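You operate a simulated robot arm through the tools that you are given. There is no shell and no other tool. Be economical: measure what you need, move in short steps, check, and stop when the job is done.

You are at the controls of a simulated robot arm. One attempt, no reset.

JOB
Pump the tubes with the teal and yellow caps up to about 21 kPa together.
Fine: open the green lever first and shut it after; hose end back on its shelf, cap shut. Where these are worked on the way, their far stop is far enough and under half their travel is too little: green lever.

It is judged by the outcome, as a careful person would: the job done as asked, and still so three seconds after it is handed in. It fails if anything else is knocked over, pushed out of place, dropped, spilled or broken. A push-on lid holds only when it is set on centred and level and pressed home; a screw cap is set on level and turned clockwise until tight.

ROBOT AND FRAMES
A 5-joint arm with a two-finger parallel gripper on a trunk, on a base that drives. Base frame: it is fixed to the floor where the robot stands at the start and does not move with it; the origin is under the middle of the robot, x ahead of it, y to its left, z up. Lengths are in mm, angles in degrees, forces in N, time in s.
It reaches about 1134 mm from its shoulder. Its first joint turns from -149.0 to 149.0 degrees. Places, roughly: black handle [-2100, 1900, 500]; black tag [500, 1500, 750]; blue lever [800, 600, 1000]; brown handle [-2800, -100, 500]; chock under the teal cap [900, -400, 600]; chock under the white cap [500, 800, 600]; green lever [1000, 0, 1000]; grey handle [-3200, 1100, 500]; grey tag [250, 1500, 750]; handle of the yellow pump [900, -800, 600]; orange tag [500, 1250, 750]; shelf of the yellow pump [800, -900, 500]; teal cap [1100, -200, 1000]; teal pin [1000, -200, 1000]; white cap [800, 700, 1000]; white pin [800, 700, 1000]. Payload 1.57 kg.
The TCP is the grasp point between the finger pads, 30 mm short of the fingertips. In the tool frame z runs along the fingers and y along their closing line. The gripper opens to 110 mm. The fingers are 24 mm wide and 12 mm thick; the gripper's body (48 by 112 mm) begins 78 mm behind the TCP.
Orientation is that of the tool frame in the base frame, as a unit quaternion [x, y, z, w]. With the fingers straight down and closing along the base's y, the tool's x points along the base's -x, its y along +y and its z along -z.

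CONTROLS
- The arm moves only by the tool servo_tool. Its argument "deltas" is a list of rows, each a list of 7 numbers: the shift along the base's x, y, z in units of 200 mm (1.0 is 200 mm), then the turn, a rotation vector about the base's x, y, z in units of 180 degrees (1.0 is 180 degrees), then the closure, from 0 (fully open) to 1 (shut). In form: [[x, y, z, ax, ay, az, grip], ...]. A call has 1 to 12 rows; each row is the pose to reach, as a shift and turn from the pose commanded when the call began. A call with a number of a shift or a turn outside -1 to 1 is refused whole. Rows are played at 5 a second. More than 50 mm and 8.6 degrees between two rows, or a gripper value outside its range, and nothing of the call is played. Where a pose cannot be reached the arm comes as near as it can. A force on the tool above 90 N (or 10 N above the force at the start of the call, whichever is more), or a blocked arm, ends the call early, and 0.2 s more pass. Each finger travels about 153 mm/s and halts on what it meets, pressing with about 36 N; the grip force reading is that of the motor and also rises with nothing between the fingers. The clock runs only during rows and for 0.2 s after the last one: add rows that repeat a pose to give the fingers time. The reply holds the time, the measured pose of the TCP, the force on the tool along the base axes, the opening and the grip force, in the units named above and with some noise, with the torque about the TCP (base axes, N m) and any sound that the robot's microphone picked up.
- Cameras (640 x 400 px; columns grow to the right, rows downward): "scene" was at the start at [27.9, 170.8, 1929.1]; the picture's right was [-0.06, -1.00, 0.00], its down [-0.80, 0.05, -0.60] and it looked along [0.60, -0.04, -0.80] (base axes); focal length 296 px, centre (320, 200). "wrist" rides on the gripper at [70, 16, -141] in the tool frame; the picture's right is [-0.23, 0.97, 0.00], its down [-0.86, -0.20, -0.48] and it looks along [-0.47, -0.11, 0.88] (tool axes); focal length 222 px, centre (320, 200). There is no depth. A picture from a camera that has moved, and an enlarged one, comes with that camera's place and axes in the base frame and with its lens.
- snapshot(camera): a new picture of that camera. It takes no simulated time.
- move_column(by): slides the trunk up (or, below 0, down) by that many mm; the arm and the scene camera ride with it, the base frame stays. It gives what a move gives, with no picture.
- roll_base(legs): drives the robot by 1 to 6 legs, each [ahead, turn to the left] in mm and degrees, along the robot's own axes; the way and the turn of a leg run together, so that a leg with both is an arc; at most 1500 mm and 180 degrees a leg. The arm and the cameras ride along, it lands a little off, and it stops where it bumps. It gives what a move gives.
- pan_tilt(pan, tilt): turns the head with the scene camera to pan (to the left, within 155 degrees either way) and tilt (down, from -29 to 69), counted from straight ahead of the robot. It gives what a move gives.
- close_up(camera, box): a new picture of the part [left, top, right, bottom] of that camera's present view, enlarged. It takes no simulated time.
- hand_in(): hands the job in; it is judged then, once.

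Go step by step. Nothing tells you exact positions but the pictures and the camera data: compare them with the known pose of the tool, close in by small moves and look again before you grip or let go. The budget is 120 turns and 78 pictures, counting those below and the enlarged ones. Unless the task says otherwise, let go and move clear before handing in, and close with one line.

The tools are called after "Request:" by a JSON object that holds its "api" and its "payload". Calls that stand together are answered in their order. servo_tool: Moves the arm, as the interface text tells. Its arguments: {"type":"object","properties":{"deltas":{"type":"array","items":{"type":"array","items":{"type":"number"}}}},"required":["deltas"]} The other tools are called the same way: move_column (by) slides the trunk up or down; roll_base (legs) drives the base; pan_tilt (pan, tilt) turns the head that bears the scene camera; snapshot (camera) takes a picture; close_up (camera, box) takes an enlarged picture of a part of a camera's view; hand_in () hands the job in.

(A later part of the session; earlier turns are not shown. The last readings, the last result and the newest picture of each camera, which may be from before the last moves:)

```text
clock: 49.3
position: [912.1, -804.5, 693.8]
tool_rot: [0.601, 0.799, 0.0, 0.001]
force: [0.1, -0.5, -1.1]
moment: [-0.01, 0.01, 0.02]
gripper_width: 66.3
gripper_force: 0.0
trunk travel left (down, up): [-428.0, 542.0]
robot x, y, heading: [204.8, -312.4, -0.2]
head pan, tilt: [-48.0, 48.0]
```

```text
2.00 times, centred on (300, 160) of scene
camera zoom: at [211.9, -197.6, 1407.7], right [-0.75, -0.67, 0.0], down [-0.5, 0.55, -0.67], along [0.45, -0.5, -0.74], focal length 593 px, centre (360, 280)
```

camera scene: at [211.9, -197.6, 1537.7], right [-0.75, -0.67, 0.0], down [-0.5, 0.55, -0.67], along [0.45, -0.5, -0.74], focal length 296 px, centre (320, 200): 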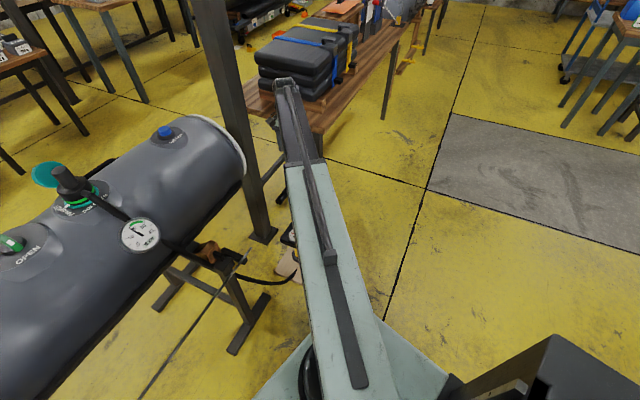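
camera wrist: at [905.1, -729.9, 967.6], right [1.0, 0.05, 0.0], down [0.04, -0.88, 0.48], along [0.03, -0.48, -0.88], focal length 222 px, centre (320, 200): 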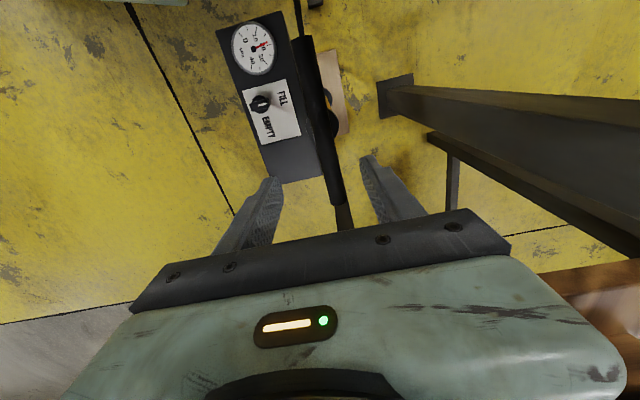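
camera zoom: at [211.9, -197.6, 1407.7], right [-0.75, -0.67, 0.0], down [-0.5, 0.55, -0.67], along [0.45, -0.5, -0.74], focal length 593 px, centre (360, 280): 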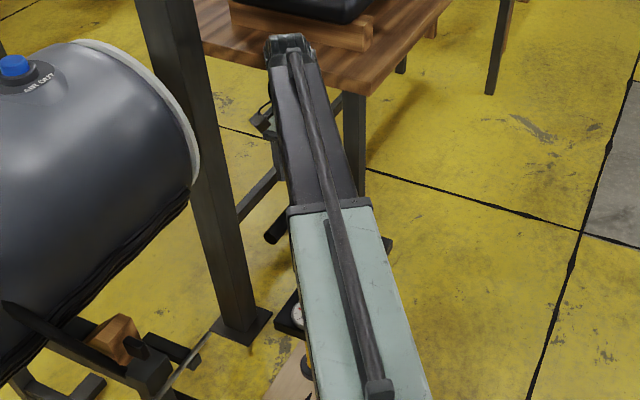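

The bar (≈31 mm thick) lies centred between the fingers. Lower to TCP ≈637 and close on it.

Request:
{"api": "move_column", "payload": {"by": -57}}

Request:
{"api": "servo_tool", "payload": {"deltas": [[0.005, 0, 0, 0, 0, 0, 0.8], [0.005, 0, 0, 0, 0, 0, 0.9], [0.005, 0, 0, 0, 0, 0, 0.9]]}}

Request:
{"api": "close_up", "payload": {"camera": "wrist", "box": [160, 0, 480, 260]}}

```text
clock: 50.3
position: [913.5, -805.6, 638.4]
tool_rot: [0.601, 0.799, 0.001, 0.001]
force: [0.1, 0.2, -0.1]
moment: [0.01, -0.01, 0.02]
gripper_width: 66.2
gripper_force: 0.0
trunk travel left (down, up): [-371.0, 599.0]
robot x, y, heading: [202.6, -310.1, -0.1]
head pan, tilt: [-48.0, 48.0]
```

```text
clock: 51.1
position: [914.7, -804.9, 637.9]
tool_rot: [0.601, 0.799, 0.0, 0.0]
force: [-14.7, 2.8, -5.3]
moment: [0.02, 0.35, 0.53]
gripper_width: 28.7
gripper_force: 39.0
trunk travel left (down, up): [-371.0, 599.0]
robot x, y, heading: [203.2, -311.4, 0.0]
head pan, tilt: [-48.0, 48.0]
```

```text
1.54 times, centred on (320, 130) of wrist
camera zoom: at [910.8, -732.8, 780.7], right [1.0, 0.05, 0.0], down [0.05, -0.88, 0.48], along [0.03, -0.48, -0.88], focal length 342 px, centre (320, 308)
```

zoom: 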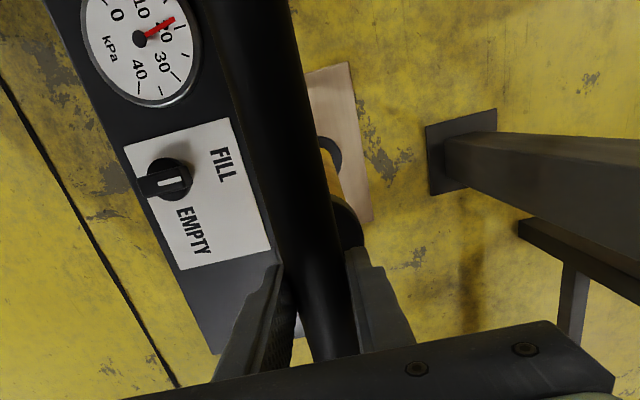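

The handle is gripped. Pull up gently 120 mm and check force and that it follows.

Request:
{"api": "move_column", "payload": {"by": 120}}

Request:
{"api": "close_up", "payload": {"camera": "wrist", "box": [160, 0, 480, 260]}}

Request:
{"api": "pan_tilt", "payload": {"pan": -20, "tilt": 35}}

Request:
{"api": "snapshot", "payload": {"camera": "scene"}}

```text
clock: 52.6
position: [913.9, -804.5, 758.3]
tool_rot: [0.601, 0.8, 0.0, -0.001]
force: [-21.3, 1.8, -10.9]
moment: [1.05, 0.96, 0.38]
gripper_width: 28.8
gripper_force: 38.7
trunk travel left (down, up): [-491.0, 479.0]
robot x, y, heading: [205.1, -307.6, -0.0]
head pan, tilt: [-48.0, 48.0]
```

```text
1.54 times, centred on (320, 130) of wrist
camera zoom: at [911.0, -733.1, 901.4], right [1.0, 0.05, 0.0], down [0.05, -0.88, 0.48], along [0.02, -0.48, -0.88], focal length 342 px, centre (320, 308)
```

zoom: 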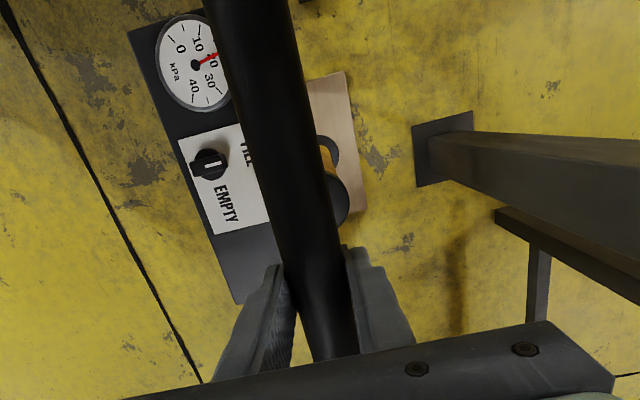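

```text
clock: 53.5
position: [913.5, -805.5, 759.1]
tool_rot: [0.602, 0.799, 0.001, 0.001]
force: [-20.8, 1.2, -1.4]
moment: [0.3, 0.45, 0.45]
gripper_width: 29.0
gripper_force: 38.6
trunk travel left (down, up): [-491.0, 479.0]
robot x, y, heading: [203.2, -311.2, -0.3]
head pan, tilt: [-20.0, 35.0]
```

```text
41 pictures are left
camera scene: at [240.5, -169.4, 1489.7], right [-0.35, -0.94, 0.0], down [-0.54, 0.2, -0.82], along [0.77, -0.28, -0.57], focal length 296 px, centre (320, 200)
```

scene: 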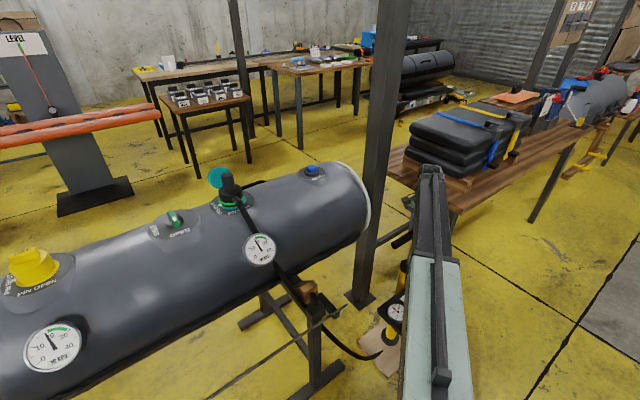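

The handle follows with little force. I'll ease 3 mm in -x, continue up 80 mm, and read both tank gauges as a baseline.

Request:
{"api": "servo_tool", "payload": {"deltas": [[-0.015, 0, 0, 0, 0, 0, 0.9]]}}

Request:
{"api": "move_column", "payload": {"by": 80}}

Request:
{"api": "close_up", "payload": {"camera": "scene", "box": [0, 200, 420, 400]}}

```text
clock: 53.9
position: [913.5, -806.0, 759.1]
tool_rot: [0.601, 0.799, 0.002, 0.003]
force: [0.2, -5.4, 5.7]
moment: [0.27, 0.08, 0.28]
gripper_width: 28.7
gripper_force: 38.8
trunk travel left (down, up): [-491.0, 479.0]
robot x, y, heading: [204.5, -310.3, -0.2]
head pan, tilt: [-20.0, 35.0]
```

```text
clock: 55.1
position: [913.8, -805.4, 836.9]
tool_rot: [0.601, 0.799, 0.001, 0.002]
force: [4.4, 0.1, -7.7]
moment: [1.06, 0.61, 0.38]
gripper_width: 28.7
gripper_force: 38.6
trunk travel left (down, up): [-571.0, 399.0]
robot x, y, heading: [202.6, -306.0, -0.3]
head pan, tilt: [-20.0, 35.0]
```

```text
1.52 times, centred on (210, 300) of scene
camera zoom: at [243.5, -169.9, 1570.2], right [-0.34, -0.94, 0.0], down [-0.54, 0.2, -0.82], along [0.77, -0.28, -0.57], focal length 452 px, centre (488, 48)
```

zoom: 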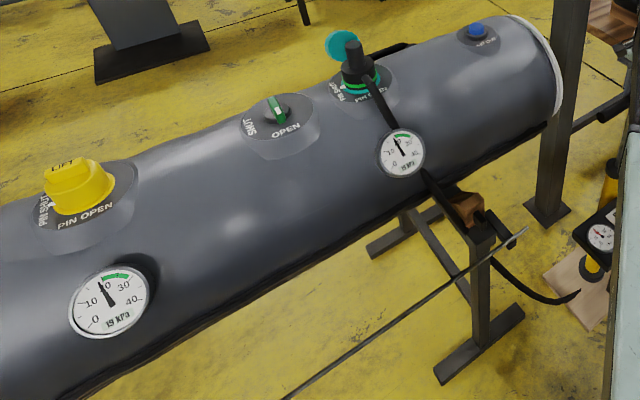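

Request:
{"api": "close_up", "payload": {"camera": "scene", "box": [240, 275, 290, 325]}}

Request:
{"api": "move_column", "payload": {"by": 40}}

```text
8.00 times, centred on (265, 300) of scene
camera zoom: at [243.5, -169.9, 1570.2], right [-0.34, -0.94, 0.0], down [-0.54, 0.2, -0.82], along [0.77, -0.28, -0.57], focal length 2370 px, centre (760, -600)
```

zoom: 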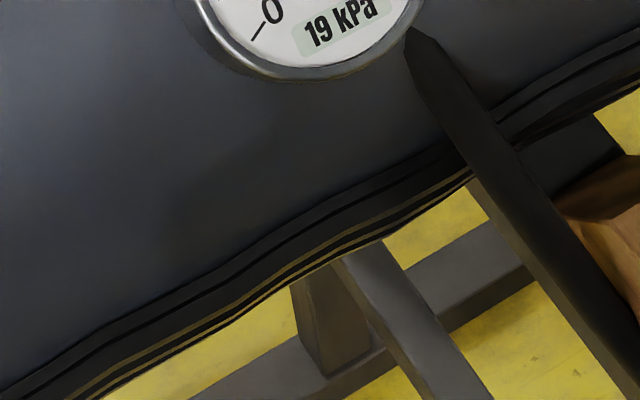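

```text
clock: 55.9
position: [913.5, -804.9, 877.6]
tool_rot: [0.601, 0.799, 0.002, 0.002]
force: [5.2, 0.0, -6.8]
moment: [1.03, 0.63, 0.4]
gripper_width: 29.0
gripper_force: 39.0
trunk travel left (down, up): [-611.0, 359.0]
robot x, y, heading: [202.4, -307.0, -0.5]
head pan, tilt: [-20.0, 35.0]
```

Both tubes read 19 kPa digitally. Now push down a first stroke of 235 mm.

Request:
{"api": "move_column", "payload": {"by": -235}}

Request:
{"api": "close_up", "payload": {"camera": "wrist", "box": [160, 0, 480, 260]}}

Request:
{"api": "snapshot", "payload": {"camera": "scene"}}

```text
clock: 58.4
position: [914.1, -804.2, 642.0]
tool_rot: [0.601, 0.799, 0.0, 0.004]
force: [25.9, -4.7, 9.1]
moment: [-1.05, -1.19, 0.34]
gripper_width: 28.8
gripper_force: 38.6
trunk travel left (down, up): [-376.0, 594.0]
robot x, y, heading: [206.4, -309.5, -0.1]
head pan, tilt: [-20.0, 35.0]
```

```text
1.54 times, centred on (320, 130) of wrist
camera zoom: at [909.8, -732.2, 784.7], right [1.0, 0.05, 0.01], down [0.04, -0.88, 0.48], along [0.03, -0.48, -0.88], focal length 342 px, centre (320, 308)
```

zoom: 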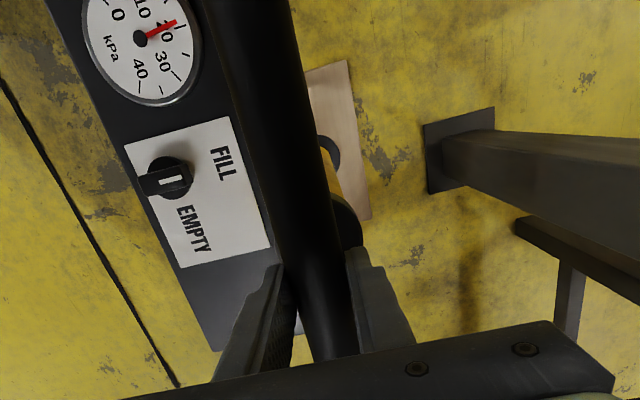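

```text
37 pictures are left
camera scene: at [242.8, -168.9, 1374.3], right [-0.34, -0.94, 0.0], down [-0.54, 0.2, -0.82], along [0.77, -0.28, -0.57], focal length 296 px, centre (320, 200)
```

scene: 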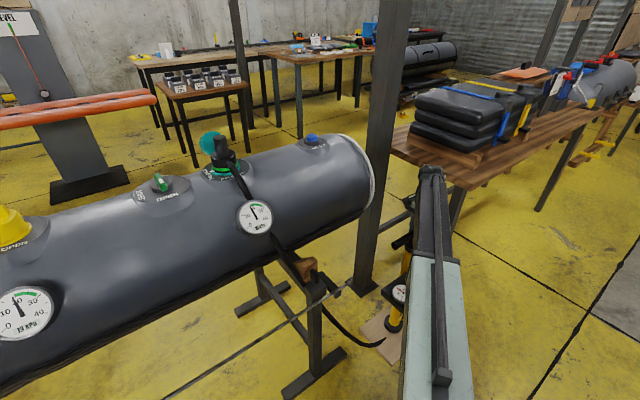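

Request:
{"api": "close_up", "payload": {"camera": "scene", "box": [235, 195, 280, 240]}}

Request:
{"api": "close_up", "payload": {"camera": "scene", "box": [0, 280, 60, 345]}}

```text
8.89 times, centred on (258, 218) of scene
camera zoom: at [242.8, -168.9, 1374.3], right [-0.34, -0.94, 0.0], down [-0.54, 0.2, -0.82], along [0.77, -0.28, -0.57], focal length 2634 px, centre (876, 44)
```

zoom: 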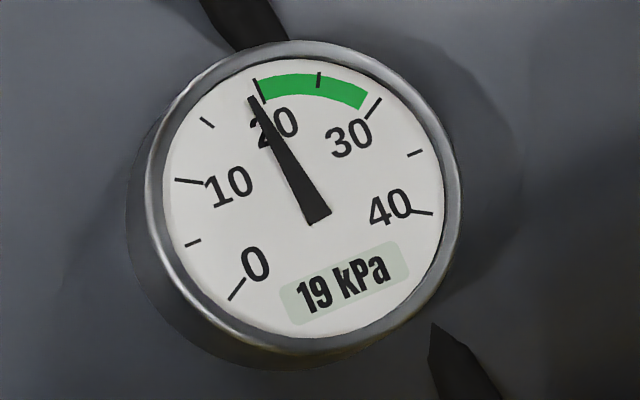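

```text
6.15 times, centred on (30, 312) of scene
camera zoom: at [242.8, -168.9, 1374.3], right [-0.34, -0.94, 0.0], down [-0.54, 0.2, -0.82], along [0.77, -0.28, -0.57], focal length 1824 px, centre (2105, -492)
```

zoom: 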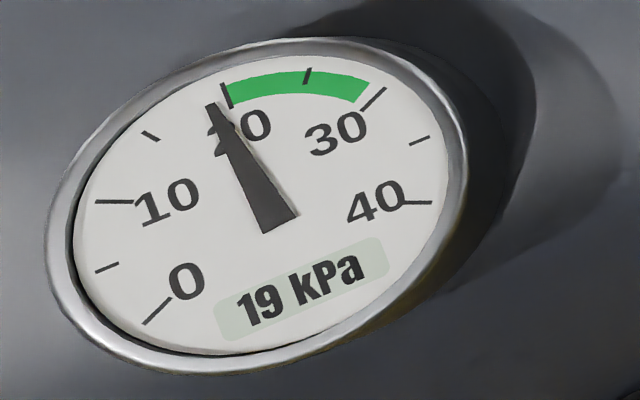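

Both read about 19. Two more full strokes, then read the teal gauge again.

Request:
{"api": "move_column", "payload": {"by": 235}}

Request:
{"api": "move_column", "payload": {"by": -235}}

Request:
{"api": "move_column", "payload": {"by": 235}}

Request:
{"api": "move_column", "payload": {"by": -235}}

Request:
{"api": "close_up", "payload": {"camera": "scene", "box": [235, 195, 280, 240]}}

```text
clock: 60.8
position: [914.1, -805.3, 876.9]
tool_rot: [0.601, 0.799, 0.001, 0.001]
force: [6.3, 7.9, -14.5]
moment: [1.04, 0.63, 0.44]
gripper_width: 28.9
gripper_force: 39.1
trunk travel left (down, up): [-611.0, 359.0]
robot x, y, heading: [203.0, -312.3, -0.1]
head pan, tilt: [-20.0, 35.0]
```

```text
clock: 63.3
position: [913.6, -804.8, 642.7]
tool_rot: [0.602, 0.799, 0.001, 0.004]
force: [26.8, -2.7, 9.8]
moment: [-0.98, -1.16, 0.34]
gripper_width: 28.3
gripper_force: 38.1
trunk travel left (down, up): [-376.0, 594.0]
robot x, y, heading: [199.8, -310.2, -0.3]
head pan, tilt: [-20.0, 35.0]
```

```text
clock: 65.8
position: [913.5, -804.0, 876.5]
tool_rot: [0.601, 0.799, 0.001, 0.001]
force: [5.4, 9.0, -15.3]
moment: [1.05, 0.71, 0.41]
gripper_width: 28.7
gripper_force: 38.2
trunk travel left (down, up): [-611.0, 359.0]
robot x, y, heading: [201.7, -309.0, -0.2]
head pan, tilt: [-20.0, 35.0]
```

```text
clock: 68.2
position: [913.5, -804.2, 642.3]
tool_rot: [0.601, 0.799, 0.0, 0.004]
force: [27.5, -1.4, 10.1]
moment: [-0.92, -1.18, 0.36]
gripper_width: 28.5
gripper_force: 38.9
trunk travel left (down, up): [-376.0, 594.0]
robot x, y, heading: [202.3, -305.4, -0.2]
head pan, tilt: [-20.0, 35.0]
```

```text
8.89 times, centred on (258, 218) of scene
camera zoom: at [242.8, -168.6, 1374.2], right [-0.34, -0.94, 0.0], down [-0.54, 0.2, -0.82], along [0.77, -0.28, -0.57], focal length 2634 px, centre (876, 44)
```

zoom: 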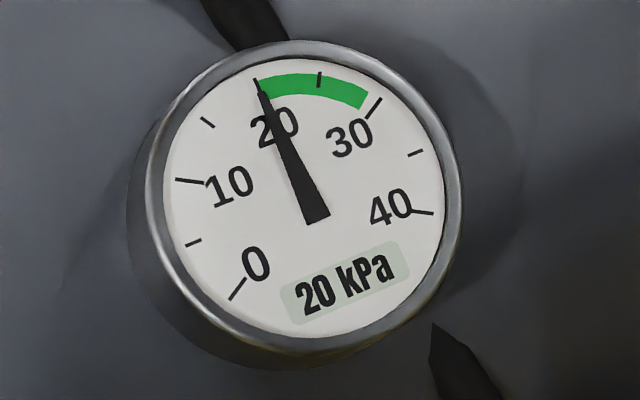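

About 0.53 kPa per stroke, now ~20.2. One full stroke and one of ~60% should reach 21.

Request:
{"api": "move_column", "payload": {"by": 235}}

Request:
{"api": "move_column", "payload": {"by": -235}}

Request:
{"api": "move_column", "payload": {"by": 145}}

Request:
{"api": "move_column", "payload": {"by": -145}}

Request:
{"api": "close_up", "payload": {"camera": "scene", "box": [235, 195, 280, 240]}}

Request:
{"api": "close_up", "payload": {"camera": "scene", "box": [0, 280, 60, 345]}}

```text
clock: 70.7
position: [912.6, -805.0, 876.4]
tool_rot: [0.602, 0.799, 0.0, 0.001]
force: [4.4, 9.3, -14.6]
moment: [1.08, 0.71, 0.38]
gripper_width: 28.9
gripper_force: 38.9
trunk travel left (down, up): [-611.0, 359.0]
robot x, y, heading: [203.4, -309.3, -0.2]
head pan, tilt: [-20.0, 35.0]
```

```text
clock: 73.1
position: [914.3, -805.4, 641.4]
tool_rot: [0.601, 0.799, 0.0, 0.005]
force: [28.1, -0.8, 10.3]
moment: [-0.94, -1.19, 0.33]
gripper_width: 28.5
gripper_force: 38.6
trunk travel left (down, up): [-376.0, 594.0]
robot x, y, heading: [202.3, -308.9, -0.2]
head pan, tilt: [-20.0, 35.0]
```

```text
clock: 74.8
position: [913.8, -805.3, 786.4]
tool_rot: [0.601, 0.799, 0.001, 0.001]
force: [10.2, 8.7, -14.0]
moment: [1.14, 0.67, 0.42]
gripper_width: 28.7
gripper_force: 38.8
trunk travel left (down, up): [-521.0, 449.0]
robot x, y, heading: [201.6, -311.5, -0.3]
head pan, tilt: [-20.0, 35.0]
```

```text
clock: 76.5
position: [913.8, -805.8, 641.1]
tool_rot: [0.601, 0.799, 0.0, 0.005]
force: [28.6, -0.2, 9.1]
moment: [-0.93, -1.18, 0.34]
gripper_width: 28.5
gripper_force: 38.2
trunk travel left (down, up): [-376.0, 594.0]
robot x, y, heading: [204.8, -307.9, -0.2]
head pan, tilt: [-20.0, 35.0]
```

```text
8.89 times, centred on (258, 218) of scene
camera zoom: at [243.0, -168.6, 1374.2], right [-0.34, -0.94, 0.0], down [-0.54, 0.2, -0.82], along [0.77, -0.28, -0.57], focal length 2634 px, centre (876, 44)
```

zoom: 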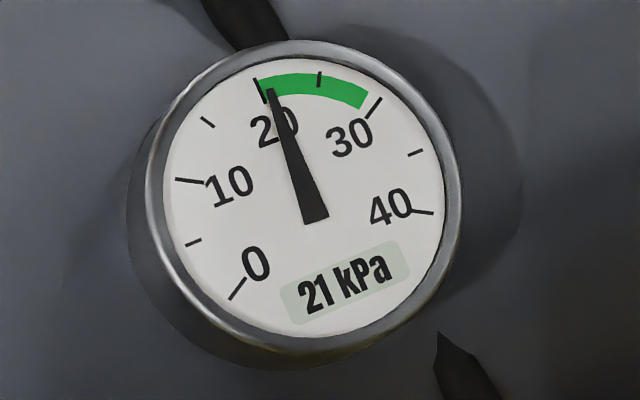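

```text
6.15 times, centred on (30, 312) of scene
camera zoom: at [243.0, -168.6, 1374.2], right [-0.34, -0.94, 0.0], down [-0.54, 0.2, -0.82], along [0.77, -0.28, -0.57], focal length 1824 px, centre (2105, -492)
```

zoom: 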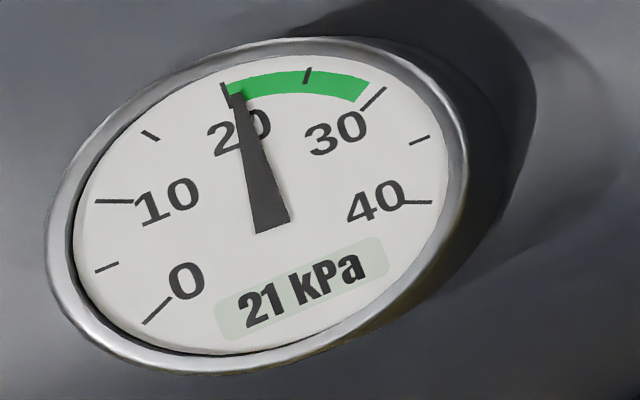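

Both gauges read 21 kPa. Release the handle, raise, and go back to the green lever to shut it.

Request:
{"api": "servo_tool", "payload": {"deltas": [[0, 0, 0, 0, 0, 0, 0.4], [0, 0, 0, 0, 0, 0, 0.4]]}}

Request:
{"api": "move_column", "payload": {"by": 400}}

Request:
{"api": "move_column", "payload": {"by": 180}}

Request:
{"api": "servo_tool", "payload": {"deltas": [[0.02, 0.24, 0, 0, 0, 0.0435, 0.5], [0.04, 0.48, 0, 0, 0, 0.087, 0.5], [0.06, 0.72, 0, 0, 0, 0.1305, 0.5], [0.08, 0.96, 0, 0, 0, 0.174, 0.5]]}}

Request:
{"api": "servo_tool", "payload": {"deltas": [[0.02, 0.24, 0, 0, 0, 0.0435, 0.5], [0.04, 0.48, 0, 0, 0, 0.087, 0.5], [0.06, 0.72, 0, 0, 0, 0.1305, 0.5], [0.08, 0.96, 0, 0, 0, 0.174, 0.5]]}}

Request:
{"api": "servo_tool", "payload": {"deltas": [[0.02, 0.24, 0, 0, 0, 0.0435, 0.5], [0.04, 0.48, 0, 0, 0, 0.087, 0.5], [0.06, 0.72, 0, 0, 0, 0.1305, 0.5], [0.08, 0.96, 0, 0, 0, 0.174, 0.5]]}}

Request:
{"api": "servo_tool", "payload": {"deltas": [[0.02, 0.24, 0, 0, 0, 0, 0.5], [0.03, 0.48, 0, 0, 0, 0, 0.5], [0.04, 0.72, 0, 0, 0, 0, 0.5], [0.05, 0.96, 0, 0, 0, 0, 0.5]]}}

```text
clock: 77.2
position: [912.5, -805.7, 641.8]
tool_rot: [0.601, 0.799, 0.002, 0.001]
force: [-0.5, -0.1, 0.2]
moment: [-0.02, -0.02, -0.03]
gripper_width: 65.9
gripper_force: 0.0
trunk travel left (down, up): [-376.0, 594.0]
robot x, y, heading: [207.1, -312.6, -0.2]
head pan, tilt: [-20.0, 35.0]
```

```text
clock: 81.0
position: [912.7, -805.8, 1043.3]
tool_rot: [0.601, 0.799, 0.001, 0.001]
force: [-0.3, -0.3, -0.7]
moment: [-0.03, -0.02, -0.02]
gripper_width: 66.1
gripper_force: 0.1
trunk travel left (down, up): [-776.0, 194.0]
robot x, y, heading: [200.4, -307.7, -0.3]
head pan, tilt: [-20.0, 35.0]
```

```text
clock: 83.0
position: [911.9, -805.2, 1222.2]
tool_rot: [0.601, 0.799, 0.001, 0.0]
force: [0.3, -0.9, 0.2]
moment: [0.02, 0.01, 0.02]
gripper_width: 66.2
gripper_force: 0.1
trunk travel left (down, up): [-956.0, 14.0]
robot x, y, heading: [204.2, -308.4, -0.2]
head pan, tilt: [-20.0, 35.0]
```

```text
clock: 84.0
position: [929.3, -612.4, 1222.6]
tool_rot: [0.362, 0.932, 0.001, 0.001]
force: [0.2, 0.0, 0.6]
moment: [-0.05, -0.03, 0.03]
gripper_width: 55.0
gripper_force: 0.0
trunk travel left (down, up): [-956.0, 14.0]
robot x, y, heading: [207.3, -311.2, -0.0]
head pan, tilt: [-20.0, 35.0]
```

```text
clock: 85.0
position: [942.1, -420.7, 1224.0]
tool_rot: [0.097, 0.995, 0.001, 0.0]
force: [0.4, 0.0, -0.6]
moment: [-0.01, -0.02, 0.01]
gripper_width: 54.9
gripper_force: 0.1
trunk travel left (down, up): [-956.0, 14.0]
robot x, y, heading: [204.9, -310.3, -0.3]
head pan, tilt: [-20.0, 35.0]
```

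```text
clock: 86.0
position: [961.1, -228.1, 1222.3]
tool_rot: [-0.175, 0.985, 0.0, 0.0]
force: [0.8, 0.9, -0.7]
moment: [0.01, 0.01, -0.01]
gripper_width: 55.0
gripper_force: 0.0
trunk travel left (down, up): [-956.0, 14.0]
robot x, y, heading: [203.2, -308.9, -0.1]
head pan, tilt: [-20.0, 35.0]
```

```text
clock: 87.0
position: [971.7, -35.9, 1222.6]
tool_rot: [-0.174, 0.985, 0.001, 0.0]
force: [0.8, -0.2, -1.0]
moment: [-0.02, -0.01, 0.02]
gripper_width: 55.0
gripper_force: 0.0
trunk travel left (down, up): [-956.0, 14.0]
robot x, y, heading: [203.0, -309.4, -0.4]
head pan, tilt: [-20.0, 35.0]
```

Trim above the lever, lower to the earlier grip height and grip the bar.

Request:
{"api": "servo_tool", "payload": {"deltas": [[0.0, 0.104, 0, 0, 0, -0.016, 0.5]]}}

Request:
{"api": "move_column", "payload": {"by": -180}}

Request:
{"api": "close_up", "payload": {"camera": "wrist", "box": [120, 0, 520, 260]}}

```text
clock: 87.4
position: [972.9, -17.4, 1222.7]
tool_rot: [-0.149, 0.989, 0.001, -0.001]
force: [-0.3, 0.0, 0.7]
moment: [0.0, -0.04, -0.02]
gripper_width: 55.1
gripper_force: 0.0
trunk travel left (down, up): [-956.0, 14.0]
robot x, y, heading: [204.1, -310.4, -0.4]
head pan, tilt: [-20.0, 35.0]
```

```text
clock: 89.4
position: [972.6, -17.2, 1043.0]
tool_rot: [-0.15, 0.989, 0.001, 0.0]
force: [0.0, 0.4, 0.0]
moment: [0.04, -0.02, 0.0]
gripper_width: 54.8
gripper_force: 0.0
trunk travel left (down, up): [-776.0, 194.0]
robot x, y, heading: [203.6, -312.9, -0.2]
head pan, tilt: [-20.0, 35.0]
```

```text
1.54 times, centred on (320, 130) of wrist
camera zoom: at [901.4, -22.3, 1185.6], right [-0.07, 1.0, 0.0], down [0.88, 0.06, 0.48], along [0.48, 0.04, -0.88], focal length 342 px, centre (320, 308)
```

zoom: 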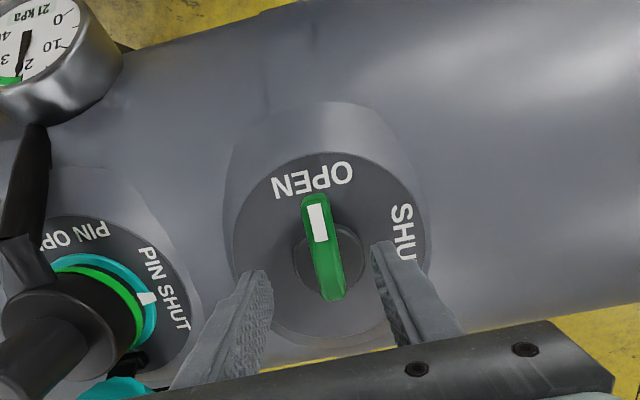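

Aligned well. Lower, grip, and turn the bar -95° back to SHUT.

Request:
{"api": "move_column", "payload": {"by": -33}}

Request:
{"api": "servo_tool", "payload": {"deltas": [[0, 0.01, 0, 0, 0, 0, 0.95], [0, 0.01, 0, 0, 0, 0, 0.95], [0, 0.01, 0, 0, 0, 0, 0.95]]}}

Request:
{"api": "servo_tool", "payload": {"deltas": [[-0.0014, 0.0067, 0, 0, 0, -0.0444, 0.95], [-0.0019, 0.0136, 0, 0, 0, -0.0889, 0.95], [-0.0014, 0.0205, 0, 0, 0, -0.1333, 0.95], [0, 0.0272, 0, 0, 0, -0.1778, 0.95], [0.0025, 0.0337, 0, 0, 0, -0.2222, 0.95], [0.0057, 0.0398, 0, 0, 0, -0.2667, 0.95], [0.0098, 0.0453, 0, 0, 0, -0.3111, 0.95], [0.0146, 0.0503, 0, 0, 0, -0.3556, 0.95], [0.02, 0.0545, 0, 0, 0, -0.4, 0.95], [0.026, 0.058, 0, 0, 0, -0.4444, 0.95], [0.0324, 0.0605, 0, 0, 0, -0.4889, 0.95], [0.0382, 0.062, 0, 0, 0, -0.5278, 0.95]]}}

Request:
{"api": "close_up", "payload": {"camera": "wrist", "box": [120, 0, 520, 260]}}

```text
clock: 90.2
position: [973.2, -17.0, 1009.1]
tool_rot: [-0.15, 0.989, 0.001, 0.001]
force: [-0.6, 0.1, 0.0]
moment: [0.0, -0.01, 0.0]
gripper_width: 54.7
gripper_force: 0.2
trunk travel left (down, up): [-743.0, 227.0]
robot x, y, heading: [203.3, -308.9, -0.3]
head pan, tilt: [-20.0, 35.0]
```

```text
clock: 91.0
position: [970.6, -13.4, 1010.7]
tool_rot: [-0.15, 0.989, 0.001, 0.0]
force: [-4.1, 11.2, -0.2]
moment: [-0.2, 0.05, -0.78]
gripper_width: 15.8
gripper_force: 31.4
trunk travel left (down, up): [-743.0, 227.0]
robot x, y, heading: [202.0, -312.0, -0.4]
head pan, tilt: [-20.0, 35.0]
```

```text
clock: 93.6
position: [978.5, -0.8, 1009.4]
tool_rot: [0.628, 0.778, 0.0, 0.002]
force: [-18.1, 14.1, -10.6]
moment: [0.39, 0.66, 0.86]
gripper_width: 17.5
gripper_force: 31.7
trunk travel left (down, up): [-743.0, 227.0]
robot x, y, heading: [202.2, -310.3, -0.2]
head pan, tilt: [-20.0, 35.0]
```

```text
1.54 times, centred on (320, 130) of wrist
camera zoom: at [980.2, 71.3, 1152.5], right [1.0, -0.02, 0.0], down [-0.02, -0.88, 0.48], along [-0.01, -0.48, -0.88], focal length 342 px, centre (320, 308)
```

zoom: 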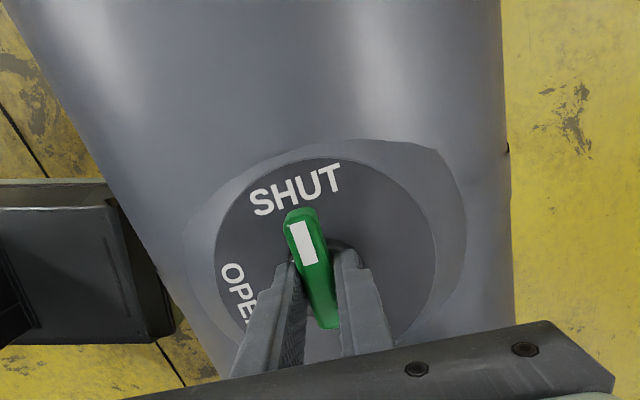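

Lever is back at SHUT. Release, rise, and take a careful look at the hose end and teal cap.

Request:
{"api": "servo_tool", "payload": {"deltas": [[0, 0, 0, 0, 0, 0, 0.5], [0, 0, 0, 0, 0, 0, 0.5]]}}

Request:
{"api": "move_column", "payload": {"by": 215}}

Request:
{"api": "close_up", "payload": {"camera": "wrist", "box": [200, 60, 440, 260]}}

Request:
{"api": "pan_tilt", "payload": {"pan": 0, "tilt": 48}}

Request:
{"api": "snapshot", "payload": {"camera": "scene"}}

```text
clock: 94.2
position: [980.1, -1.7, 1009.7]
tool_rot: [0.628, 0.778, 0.001, 0.002]
force: [-0.6, 0.0, -0.9]
moment: [-0.02, -0.01, 0.04]
gripper_width: 54.9
gripper_force: 0.0
trunk travel left (down, up): [-743.0, 227.0]
robot x, y, heading: [206.1, -309.5, -0.2]
head pan, tilt: [-20.0, 35.0]
```

```text
clock: 96.5
position: [980.5, -3.2, 1224.8]
tool_rot: [0.627, 0.779, 0.0, 0.001]
force: [0.0, -0.5, -0.1]
moment: [-0.01, -0.01, 0.01]
gripper_width: 55.1
gripper_force: 0.0
trunk travel left (down, up): [-958.0, 12.0]
robot x, y, heading: [202.1, -308.7, -0.3]
head pan, tilt: [-20.0, 35.0]
```

```text
2.00 times, centred on (320, 160) of wrist
camera zoom: at [981.6, 69.2, 1367.4], right [1.0, -0.02, 0.0], down [-0.02, -0.88, 0.48], along [-0.01, -0.48, -0.88], focal length 444 px, centre (320, 280)
```

zoom: 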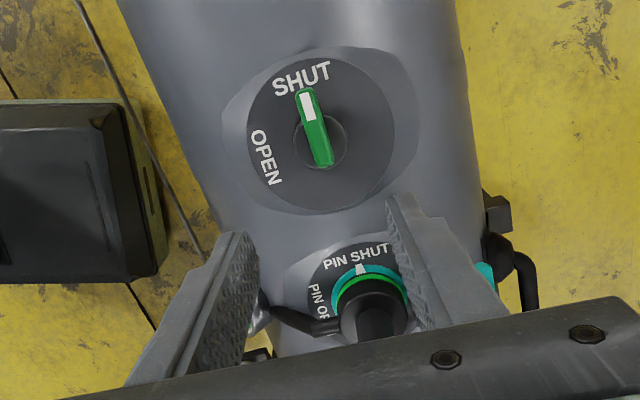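

```text
clock: 97.3
position: [980.0, -2.6, 1224.5]
tool_rot: [0.628, 0.779, 0.0, 0.001]
force: [0.0, 0.7, -0.1]
moment: [0.01, -0.01, -0.01]
gripper_width: 55.1
gripper_force: 0.1
trunk travel left (down, up): [-958.0, 12.0]
robot x, y, heading: [202.2, -308.9, -0.1]
head pan, tilt: [0.0, 48.0]
```

```text
28 pictures are left
camera scene: at [238.3, -139.1, 1937.7], right [0.0, -1.0, 0.0], down [-0.74, 0.0, -0.67], along [0.67, 0.0, -0.74], focal length 296 px, centre (320, 200)
```

scene: 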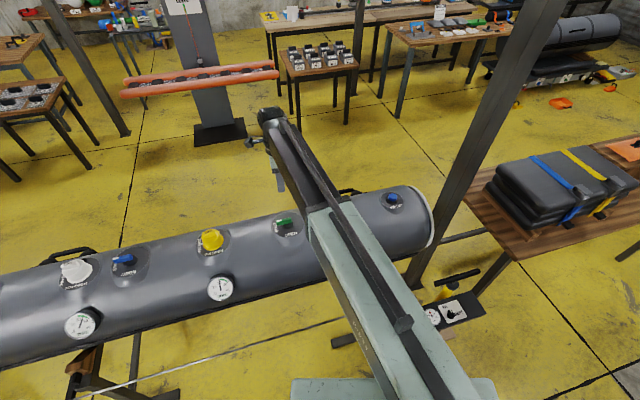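

Lever is shut, and the teal pin mark stands at PIN SHUT. The hose end stands around (1022, -167). I'll position the wrist camera to look at it from the -x side.

Request:
{"api": "servo_tool", "payload": {"deltas": [[-0.04, -0.08, 0, 0, 0, 0.043, 0.2], [-0.08, -0.16, 0, 0, 0, 0.086, 0.2], [-0.12, -0.24, 0, 0, 0, 0.129, 0.2], [-0.16, -0.32, 0, 0, 0, 0.172, 0.2], [-0.2, -0.4, 0, 0, 0, 0.215, 0.2], [-0.24, -0.48, 0, 0, 0, 0.258, 0.2], [-0.28, -0.56, 0, 0, 0, 0.301, 0.2], [-0.32, -0.64, 0, 0, 0, 0.344, 0.2], [-0.36, -0.72, 0, 0, 0, 0.387, 0.2], [-0.38, -0.8, 0, 0, 0, 0.43, 0.2], [-0.4, -0.84, 0, 0, 0, 0.433, 0.2]]}}

Request:
{"api": "snapshot", "payload": {"camera": "wrist"}}

```text
clock: 99.7
position: [899.9, -171.6, 1225.0]
tool_rot: [-0.003, 1.0, 0.001, 0.0]
force: [0.0, 0.2, 0.8]
moment: [0.03, -0.01, -0.04]
gripper_width: 87.7
gripper_force: 0.0
trunk travel left (down, up): [-958.0, 12.0]
robot x, y, heading: [203.7, -309.7, -0.2]
head pan, tilt: [0.0, 48.0]
```

```text
27 pictures are left
camera wrist: at [830.8, -155.3, 1367.6], right [0.22, 0.97, 0.0], down [0.86, -0.2, 0.48], along [0.47, -0.1, -0.88], focal length 222 px, centre (320, 200)
```

wrist: 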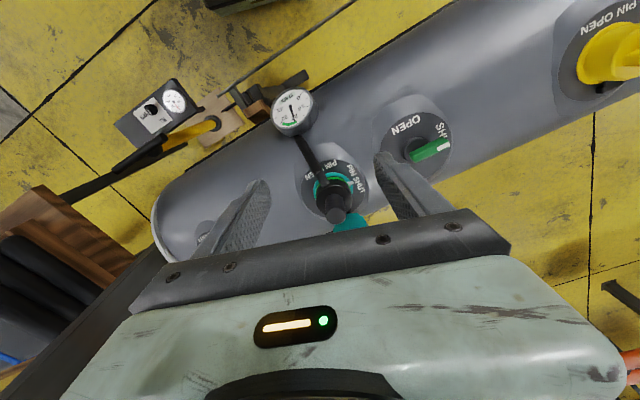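

Request:
{"api": "close_up", "payload": {"camera": "wrist", "box": [260, 120, 400, 240]}}

Request:
{"api": "move_column", "payload": {"by": -90}}

Request:
{"api": "close_up", "payload": {"camera": "wrist", "box": [240, 80, 400, 240]}}

```text
3.33 times, centred on (330, 180) of wrist
camera zoom: at [830.8, -155.3, 1367.6], right [0.22, 0.97, 0.0], down [0.86, -0.2, 0.48], along [0.47, -0.1, -0.88], focal length 740 px, centre (287, 267)
```

zoom: 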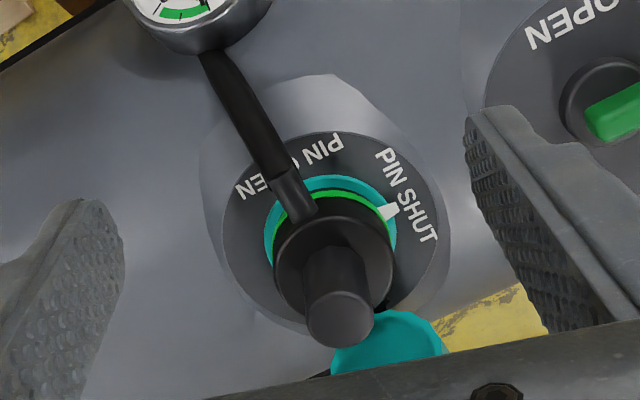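

```text
clock: 100.9
position: [900.3, -170.2, 1135.3]
tool_rot: [-0.001, 1.0, 0.002, 0.0]
force: [-0.6, 0.2, -0.1]
moment: [0.05, -0.01, -0.03]
gripper_width: 87.9
gripper_force: 0.1
trunk travel left (down, up): [-868.0, 102.0]
robot x, y, heading: [203.1, -309.7, -0.1]
head pan, tilt: [0.0, 48.0]
```

```text
2.50 times, centred on (320, 160) of wrist
camera zoom: at [830.9, -155.0, 1277.6], right [0.22, 0.97, 0.0], down [0.86, -0.2, 0.48], along [0.47, -0.11, -0.88], focal length 555 px, centre (320, 300)
```

zoom: 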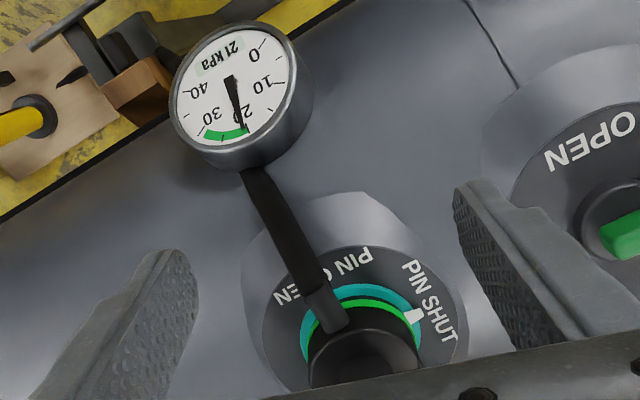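

Teal reads 21 kPa. The hose-end knob axis is about (1021, -170), top z≈1077, Ø≈32 mm. Move over it, lower to TCP ≈1062, and grip.

Request:
{"api": "servo_tool", "payload": {"deltas": [[0.2, 0, 0, 0, 0, 0, 0.2], [0.4, 0, 0, 0, 0, 0, 0.2], [0.605, 0, 0, 0, 0, 0, 0.2]]}}

Request:
{"api": "move_column", "payload": {"by": -40}}

Request:
{"api": "snapshot", "payload": {"camera": "wrist"}}

Request:
{"api": "pan_tilt", "payload": {"pan": 8, "tilt": 40}}

Request:
{"api": "snapshot", "payload": {"camera": "scene"}}

```text
clock: 101.7
position: [1022.6, -171.6, 1133.9]
tool_rot: [0.0, 1.0, 0.001, 0.0]
force: [-0.4, -0.4, -0.1]
moment: [-0.03, 0.0, 0.01]
gripper_width: 88.1
gripper_force: 0.0
trunk travel left (down, up): [-868.0, 102.0]
robot x, y, heading: [201.7, -310.3, -0.2]
head pan, tilt: [0.0, 48.0]
```

```text
clock: 102.6
position: [1022.2, -171.6, 1092.9]
tool_rot: [-0.001, 1.0, 0.002, 0.0]
force: [0.4, 0.5, 0.3]
moment: [0.04, 0.0, -0.01]
gripper_width: 88.0
gripper_force: 0.0
trunk travel left (down, up): [-828.0, 142.0]
robot x, y, heading: [204.4, -307.3, 0.1]
head pan, tilt: [0.0, 48.0]
```

```text
24 pictures are left
camera wrist: at [952.0, -155.0, 1237.6], right [0.22, 0.97, 0.0], down [0.86, -0.2, 0.48], along [0.47, -0.11, -0.88], focal length 222 px, centre (320, 200)
```

wrist: 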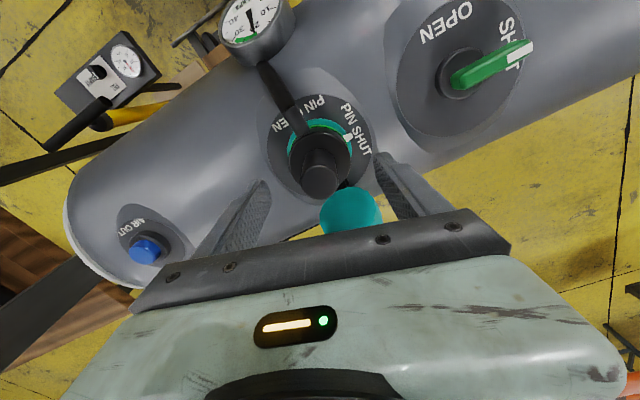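

```text
clock: 103.2
position: [1022.2, -170.6, 1095.2]
tool_rot: [-0.001, 1.0, 0.001, 0.0]
force: [0.6, 0.1, 0.1]
moment: [0.01, 0.02, 0.01]
gripper_width: 88.1
gripper_force: 0.0
trunk travel left (down, up): [-828.0, 142.0]
robot x, y, heading: [201.6, -308.7, -0.7]
head pan, tilt: [8.0, 40.0]
```

```text
23 pictures are left
camera scene: at [243.6, -127.2, 1819.0], right [0.14, -0.99, 0.0], down [-0.64, -0.09, -0.77], along [0.76, 0.1, -0.64], focal length 296 px, centre (320, 200)
```

scene: 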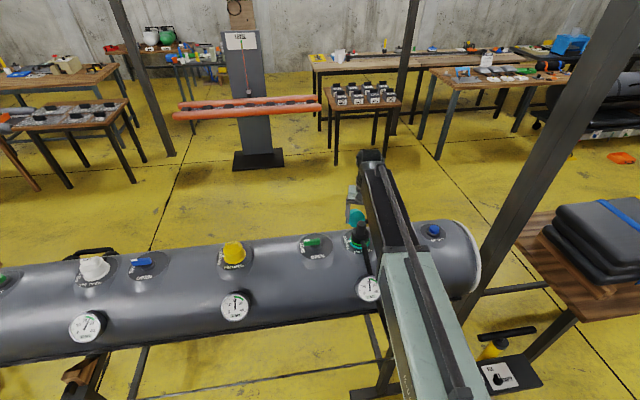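

Aligned. Lower and grip.

Request:
{"api": "move_column", "payload": {"by": -33}}

Request:
{"api": "servo_tool", "payload": {"deltas": [[0, 0, 0, 0, 0, 0, 0.8], [0, 0, 0, 0, 0, 0, 0.9], [0, 0, 0, 0, 0, 0, 0.9], [0, 0, 0, 0, 0, 0, 0.9]]}}

Request:
{"api": "move_column", "payload": {"by": 12}}

Request:
{"api": "snapshot", "payload": {"camera": "wrist"}}

```text
clock: 104.0
position: [1020.9, -172.3, 1061.6]
tool_rot: [0.0, 1.0, 0.001, 0.001]
force: [1.0, -0.1, 1.4]
moment: [-0.01, -0.01, -0.02]
gripper_width: 87.9
gripper_force: 0.1
trunk travel left (down, up): [-795.0, 175.0]
robot x, y, heading: [203.8, -308.7, -0.4]
head pan, tilt: [8.0, 40.0]
```

```text
clock: 105.0
position: [1020.8, -173.4, 1062.3]
tool_rot: [-0.001, 1.0, 0.001, 0.001]
force: [-2.0, -14.8, -3.0]
moment: [-0.65, 0.09, -0.08]
gripper_width: 32.2
gripper_force: 35.9
trunk travel left (down, up): [-795.0, 175.0]
robot x, y, heading: [202.8, -306.8, -0.1]
head pan, tilt: [8.0, 40.0]
```

```text
clock: 105.6
position: [1021.8, -173.6, 1073.7]
tool_rot: [0.0, 1.0, 0.001, 0.002]
force: [7.0, -17.1, 0.0]
moment: [-0.37, -0.08, -0.04]
gripper_width: 32.1
gripper_force: 36.0
trunk travel left (down, up): [-807.0, 163.0]
robot x, y, heading: [204.7, -313.5, -0.3]
head pan, tilt: [8.0, 40.0]
```

```text
22 pictures are left
camera wrist: at [953.6, -157.1, 1216.5], right [0.23, 0.97, 0.0], down [0.85, -0.2, 0.48], along [0.47, -0.11, -0.88], focal length 222 px, centre (320, 200)
```

wrist: 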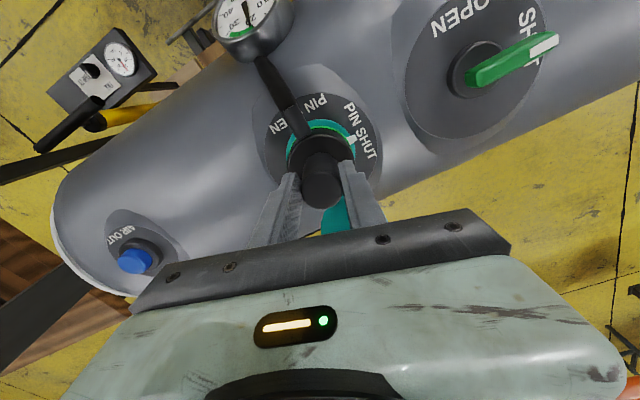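

Request:
{"api": "close_up", "payload": {"camera": "wrist", "box": [210, 0, 400, 220]}}

```text
1.82 times, centred on (305, 110) of wrist
camera zoom: at [953.6, -157.1, 1216.5], right [0.23, 0.97, 0.0], down [0.85, -0.2, 0.48], along [0.47, -0.11, -0.88], focal length 404 px, centre (347, 364)
```

zoom: 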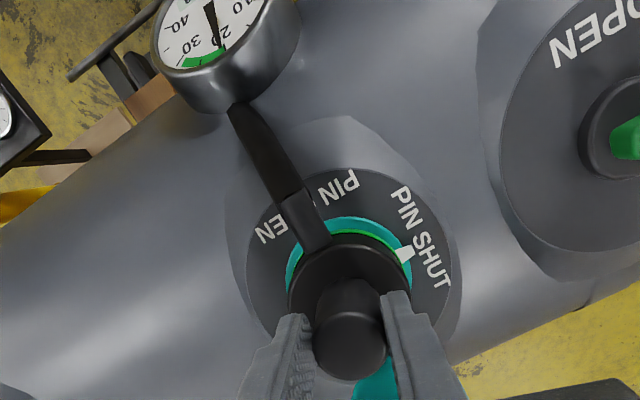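

Not certain it lifted. Raise 15 mm more and compare.

Request:
{"api": "move_column", "payload": {"by": 15}}

Request:
{"api": "close_up", "payload": {"camera": "wrist", "box": [210, 0, 400, 220]}}

```text
clock: 106.3
position: [1023.6, -173.7, 1087.7]
tool_rot: [-0.001, 1.0, 0.001, 0.0]
force: [6.3, -17.5, -17.0]
moment: [-0.38, 0.04, -0.04]
gripper_width: 32.3
gripper_force: 35.6
trunk travel left (down, up): [-822.0, 148.0]
robot x, y, heading: [200.7, -308.0, -0.1]
head pan, tilt: [8.0, 40.0]
```

```text
1.82 times, centred on (305, 110) of wrist
camera zoom: at [954.9, -156.9, 1230.4], right [0.23, 0.97, 0.0], down [0.86, -0.2, 0.48], along [0.47, -0.11, -0.88], focal length 404 px, centre (347, 364)
```

zoom: 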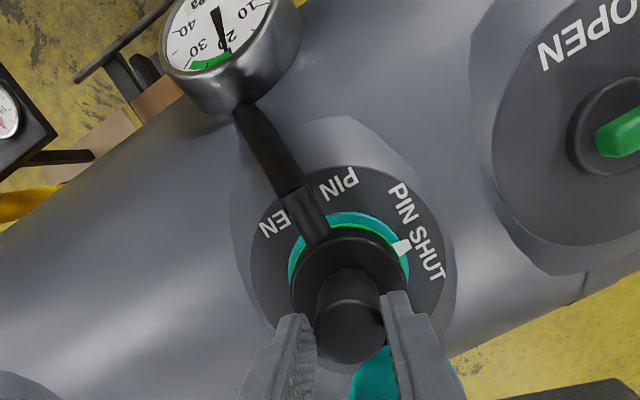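

The knob slips in the fingers, so the end is locked—likely a bayonet. Regrip lower and twist counter-clockwise in steps.

Request:
{"api": "servo_tool", "payload": {"deltas": [[0, 0, 0, 0, 0, 0, 0.5], [0, 0, 0, 0, 0, 0, 0.5]]}}

Request:
{"api": "move_column", "payload": {"by": -27}}

Request:
{"api": "servo_tool", "payload": {"deltas": [[-0.003, -0.006, 0, 0, 0, 0, 0.9], [-0.003, -0.006, 0, 0, 0, 0, 0.9], [-0.003, -0.006, 0, 0, 0, 0, 0.9]]}}

Request:
{"api": "servo_tool", "payload": {"deltas": [[0, 0, 0, 0, 0, 0.04, 0.95], [0, 0, 0, 0, 0, 0.08, 0.95], [0, 0, 0, 0, 0, 0.12, 0.95], [0, 0, 0, 0, 0, 0.16, 0.95]]}}

Request:
{"api": "snapshot", "payload": {"camera": "wrist"}}

```text
clock: 106.9
position: [1020.8, -171.3, 1089.4]
tool_rot: [-0.003, 1.0, 0.001, 0.0]
force: [0.9, 0.3, 0.0]
moment: [0.02, 0.0, -0.01]
gripper_width: 55.2
gripper_force: 0.1
trunk travel left (down, up): [-822.0, 148.0]
robot x, y, heading: [205.0, -310.2, -0.4]
head pan, tilt: [8.0, 40.0]
```

```text
clock: 107.6
position: [1021.5, -170.5, 1061.8]
tool_rot: [-0.002, 1.0, 0.001, 0.0]
force: [-0.6, 0.3, 0.5]
moment: [0.02, -0.01, 0.0]
gripper_width: 55.0
gripper_force: 0.0
trunk travel left (down, up): [-795.0, 175.0]
robot x, y, heading: [200.1, -309.4, -0.2]
head pan, tilt: [8.0, 40.0]
```

```text
clock: 108.4
position: [1021.0, -174.0, 1061.3]
tool_rot: [-0.001, 1.0, 0.001, -0.001]
force: [1.2, -10.5, -0.7]
moment: [-0.46, -0.06, -0.09]
gripper_width: 32.0
gripper_force: 36.6
trunk travel left (down, up): [-795.0, 175.0]
robot x, y, heading: [204.8, -310.0, -0.5]
head pan, tilt: [8.0, 40.0]
```

```text
clock: 109.4
position: [1021.4, -177.8, 1061.7]
tool_rot: [-0.25, 0.968, -0.001, 0.0]
force: [8.6, -29.2, 3.7]
moment: [-0.63, -0.38, -0.7]
gripper_width: 31.8
gripper_force: 35.5
trunk travel left (down, up): [-795.0, 175.0]
robot x, y, heading: [204.8, -309.3, -0.2]
head pan, tilt: [8.0, 40.0]
```

```text
19 pictures are left
camera wrist: at [953.5, -196.1, 1204.5], right [-0.27, 0.96, 0.0], down [0.84, 0.24, 0.48], along [0.46, 0.13, -0.88], focal length 222 px, centre (320, 200)
```

wrist: 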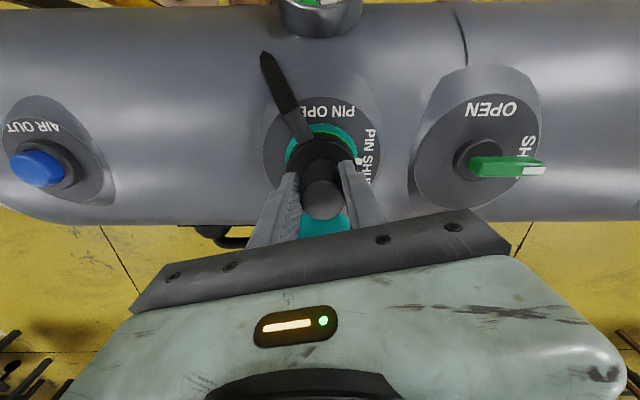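

The hose end turned along with the gripper. Continue another ~50° and see whether it stops.

Request:
{"api": "servo_tool", "payload": {"deltas": [[0, 0.01, 0, 0, 0, 0.04, 0.95], [0, 0.01, 0, 0, 0, 0.08, 0.95], [0, 0.01, 0, 0, 0, 0.12, 0.95], [0, 0.01, 0, 0, 0, 0.16, 0.95], [0, 0.01, 0, 0, 0, 0.2, 0.95], [0, 0.01, 0, 0, 0, 0.24, 0.95], [0, 0.01, 0, 0, 0, 0.28, 0.95]]}}

Request:
{"api": "snapshot", "payload": {"camera": "wrist"}}

```text
clock: 111.0
position: [1028.3, -178.3, 1058.4]
tool_rot: [-0.638, 0.77, -0.003, 0.001]
force: [48.6, -33.8, 9.6]
moment: [-0.62, -0.77, -0.69]
gripper_width: 32.7
gripper_force: 35.6
trunk travel left (down, up): [-795.0, 175.0]
robot x, y, heading: [201.7, -309.9, -0.3]
head pan, tilt: [8.0, 40.0]
```

```text
18 pictures are left
camera wrist: at [998.9, -242.0, 1202.0], right [-0.91, 0.4, -0.01], down [0.35, 0.81, 0.48], along [0.2, 0.43, -0.88], focal length 222 px, centre (320, 200)
```

wrist: 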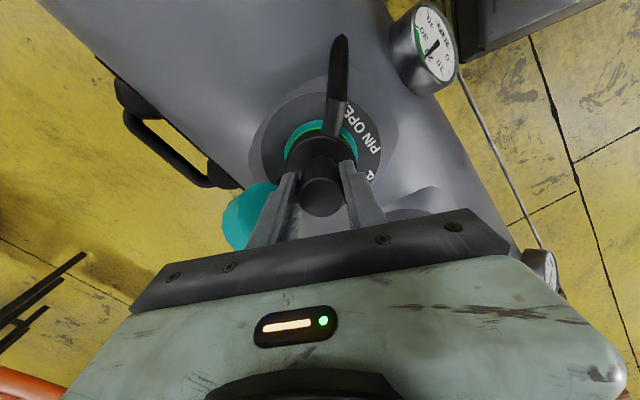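

It turned about 45° to a stop and then the fingers slipped; the knob centre seems to be nearer (1028, -177). Re-centre and try lifting.

Request:
{"api": "servo_tool", "payload": {"deltas": [[0.02, -0.015, 0, 0, 0, 0, 0.6], [0.037, -0.03, 0, 0, 0, 0, 0.6], [0.037, -0.03, 0, 0, 0, 0, 0.95], [0.037, -0.03, 0, 0, 0, 0, 0.95], [0.037, -0.03, 0, 0, 0, 0, 0.95]]}}

Request:
{"api": "move_column", "payload": {"by": 25}}

Request:
{"api": "snapshot", "payload": {"camera": "wrist"}}

```text
clock: 112.2
position: [1029.0, -176.7, 1060.2]
tool_rot: [-0.639, 0.769, 0.001, 0.0]
force: [19.9, 5.5, 13.7]
moment: [0.34, -1.0, -0.03]
gripper_width: 32.9
gripper_force: 35.6
trunk travel left (down, up): [-795.0, 175.0]
robot x, y, heading: [204.0, -308.8, -0.3]
head pan, tilt: [8.0, 40.0]
```

```text
clock: 112.9
position: [1029.0, -176.9, 1085.2]
tool_rot: [-0.64, 0.769, 0.001, -0.001]
force: [5.4, -1.0, -6.7]
moment: [-0.19, 0.03, -0.09]
gripper_width: 32.5
gripper_force: 35.7
trunk travel left (down, up): [-820.0, 150.0]
robot x, y, heading: [203.9, -311.3, -0.2]
head pan, tilt: [8.0, 40.0]
```

```text
17 pictures are left
camera wrist: at [1001.1, -241.6, 1229.1], right [-0.92, 0.4, 0.0], down [0.36, 0.8, 0.48], along [0.19, 0.44, -0.88], focal length 222 px, centre (320, 200)
```

wrist: 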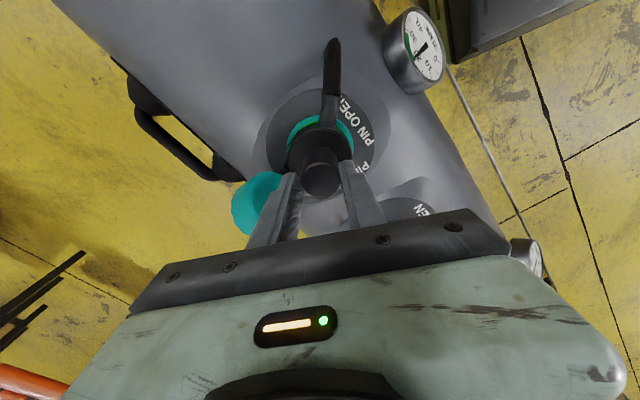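

Request:
{"api": "close_up", "payload": {"camera": "wrist", "box": [230, 60, 420, 220]}}

```text
2.50 times, centred on (325, 140) of wrist
camera zoom: at [1001.1, -241.6, 1229.1], right [-0.92, 0.4, 0.0], down [0.36, 0.8, 0.48], along [0.19, 0.44, -0.88], focal length 555 px, centre (308, 350)
```

zoom: 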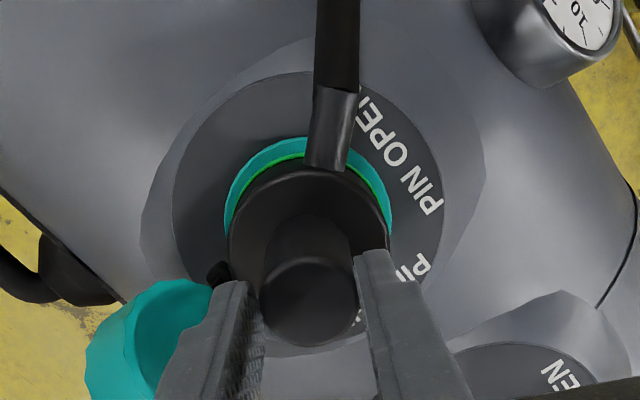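

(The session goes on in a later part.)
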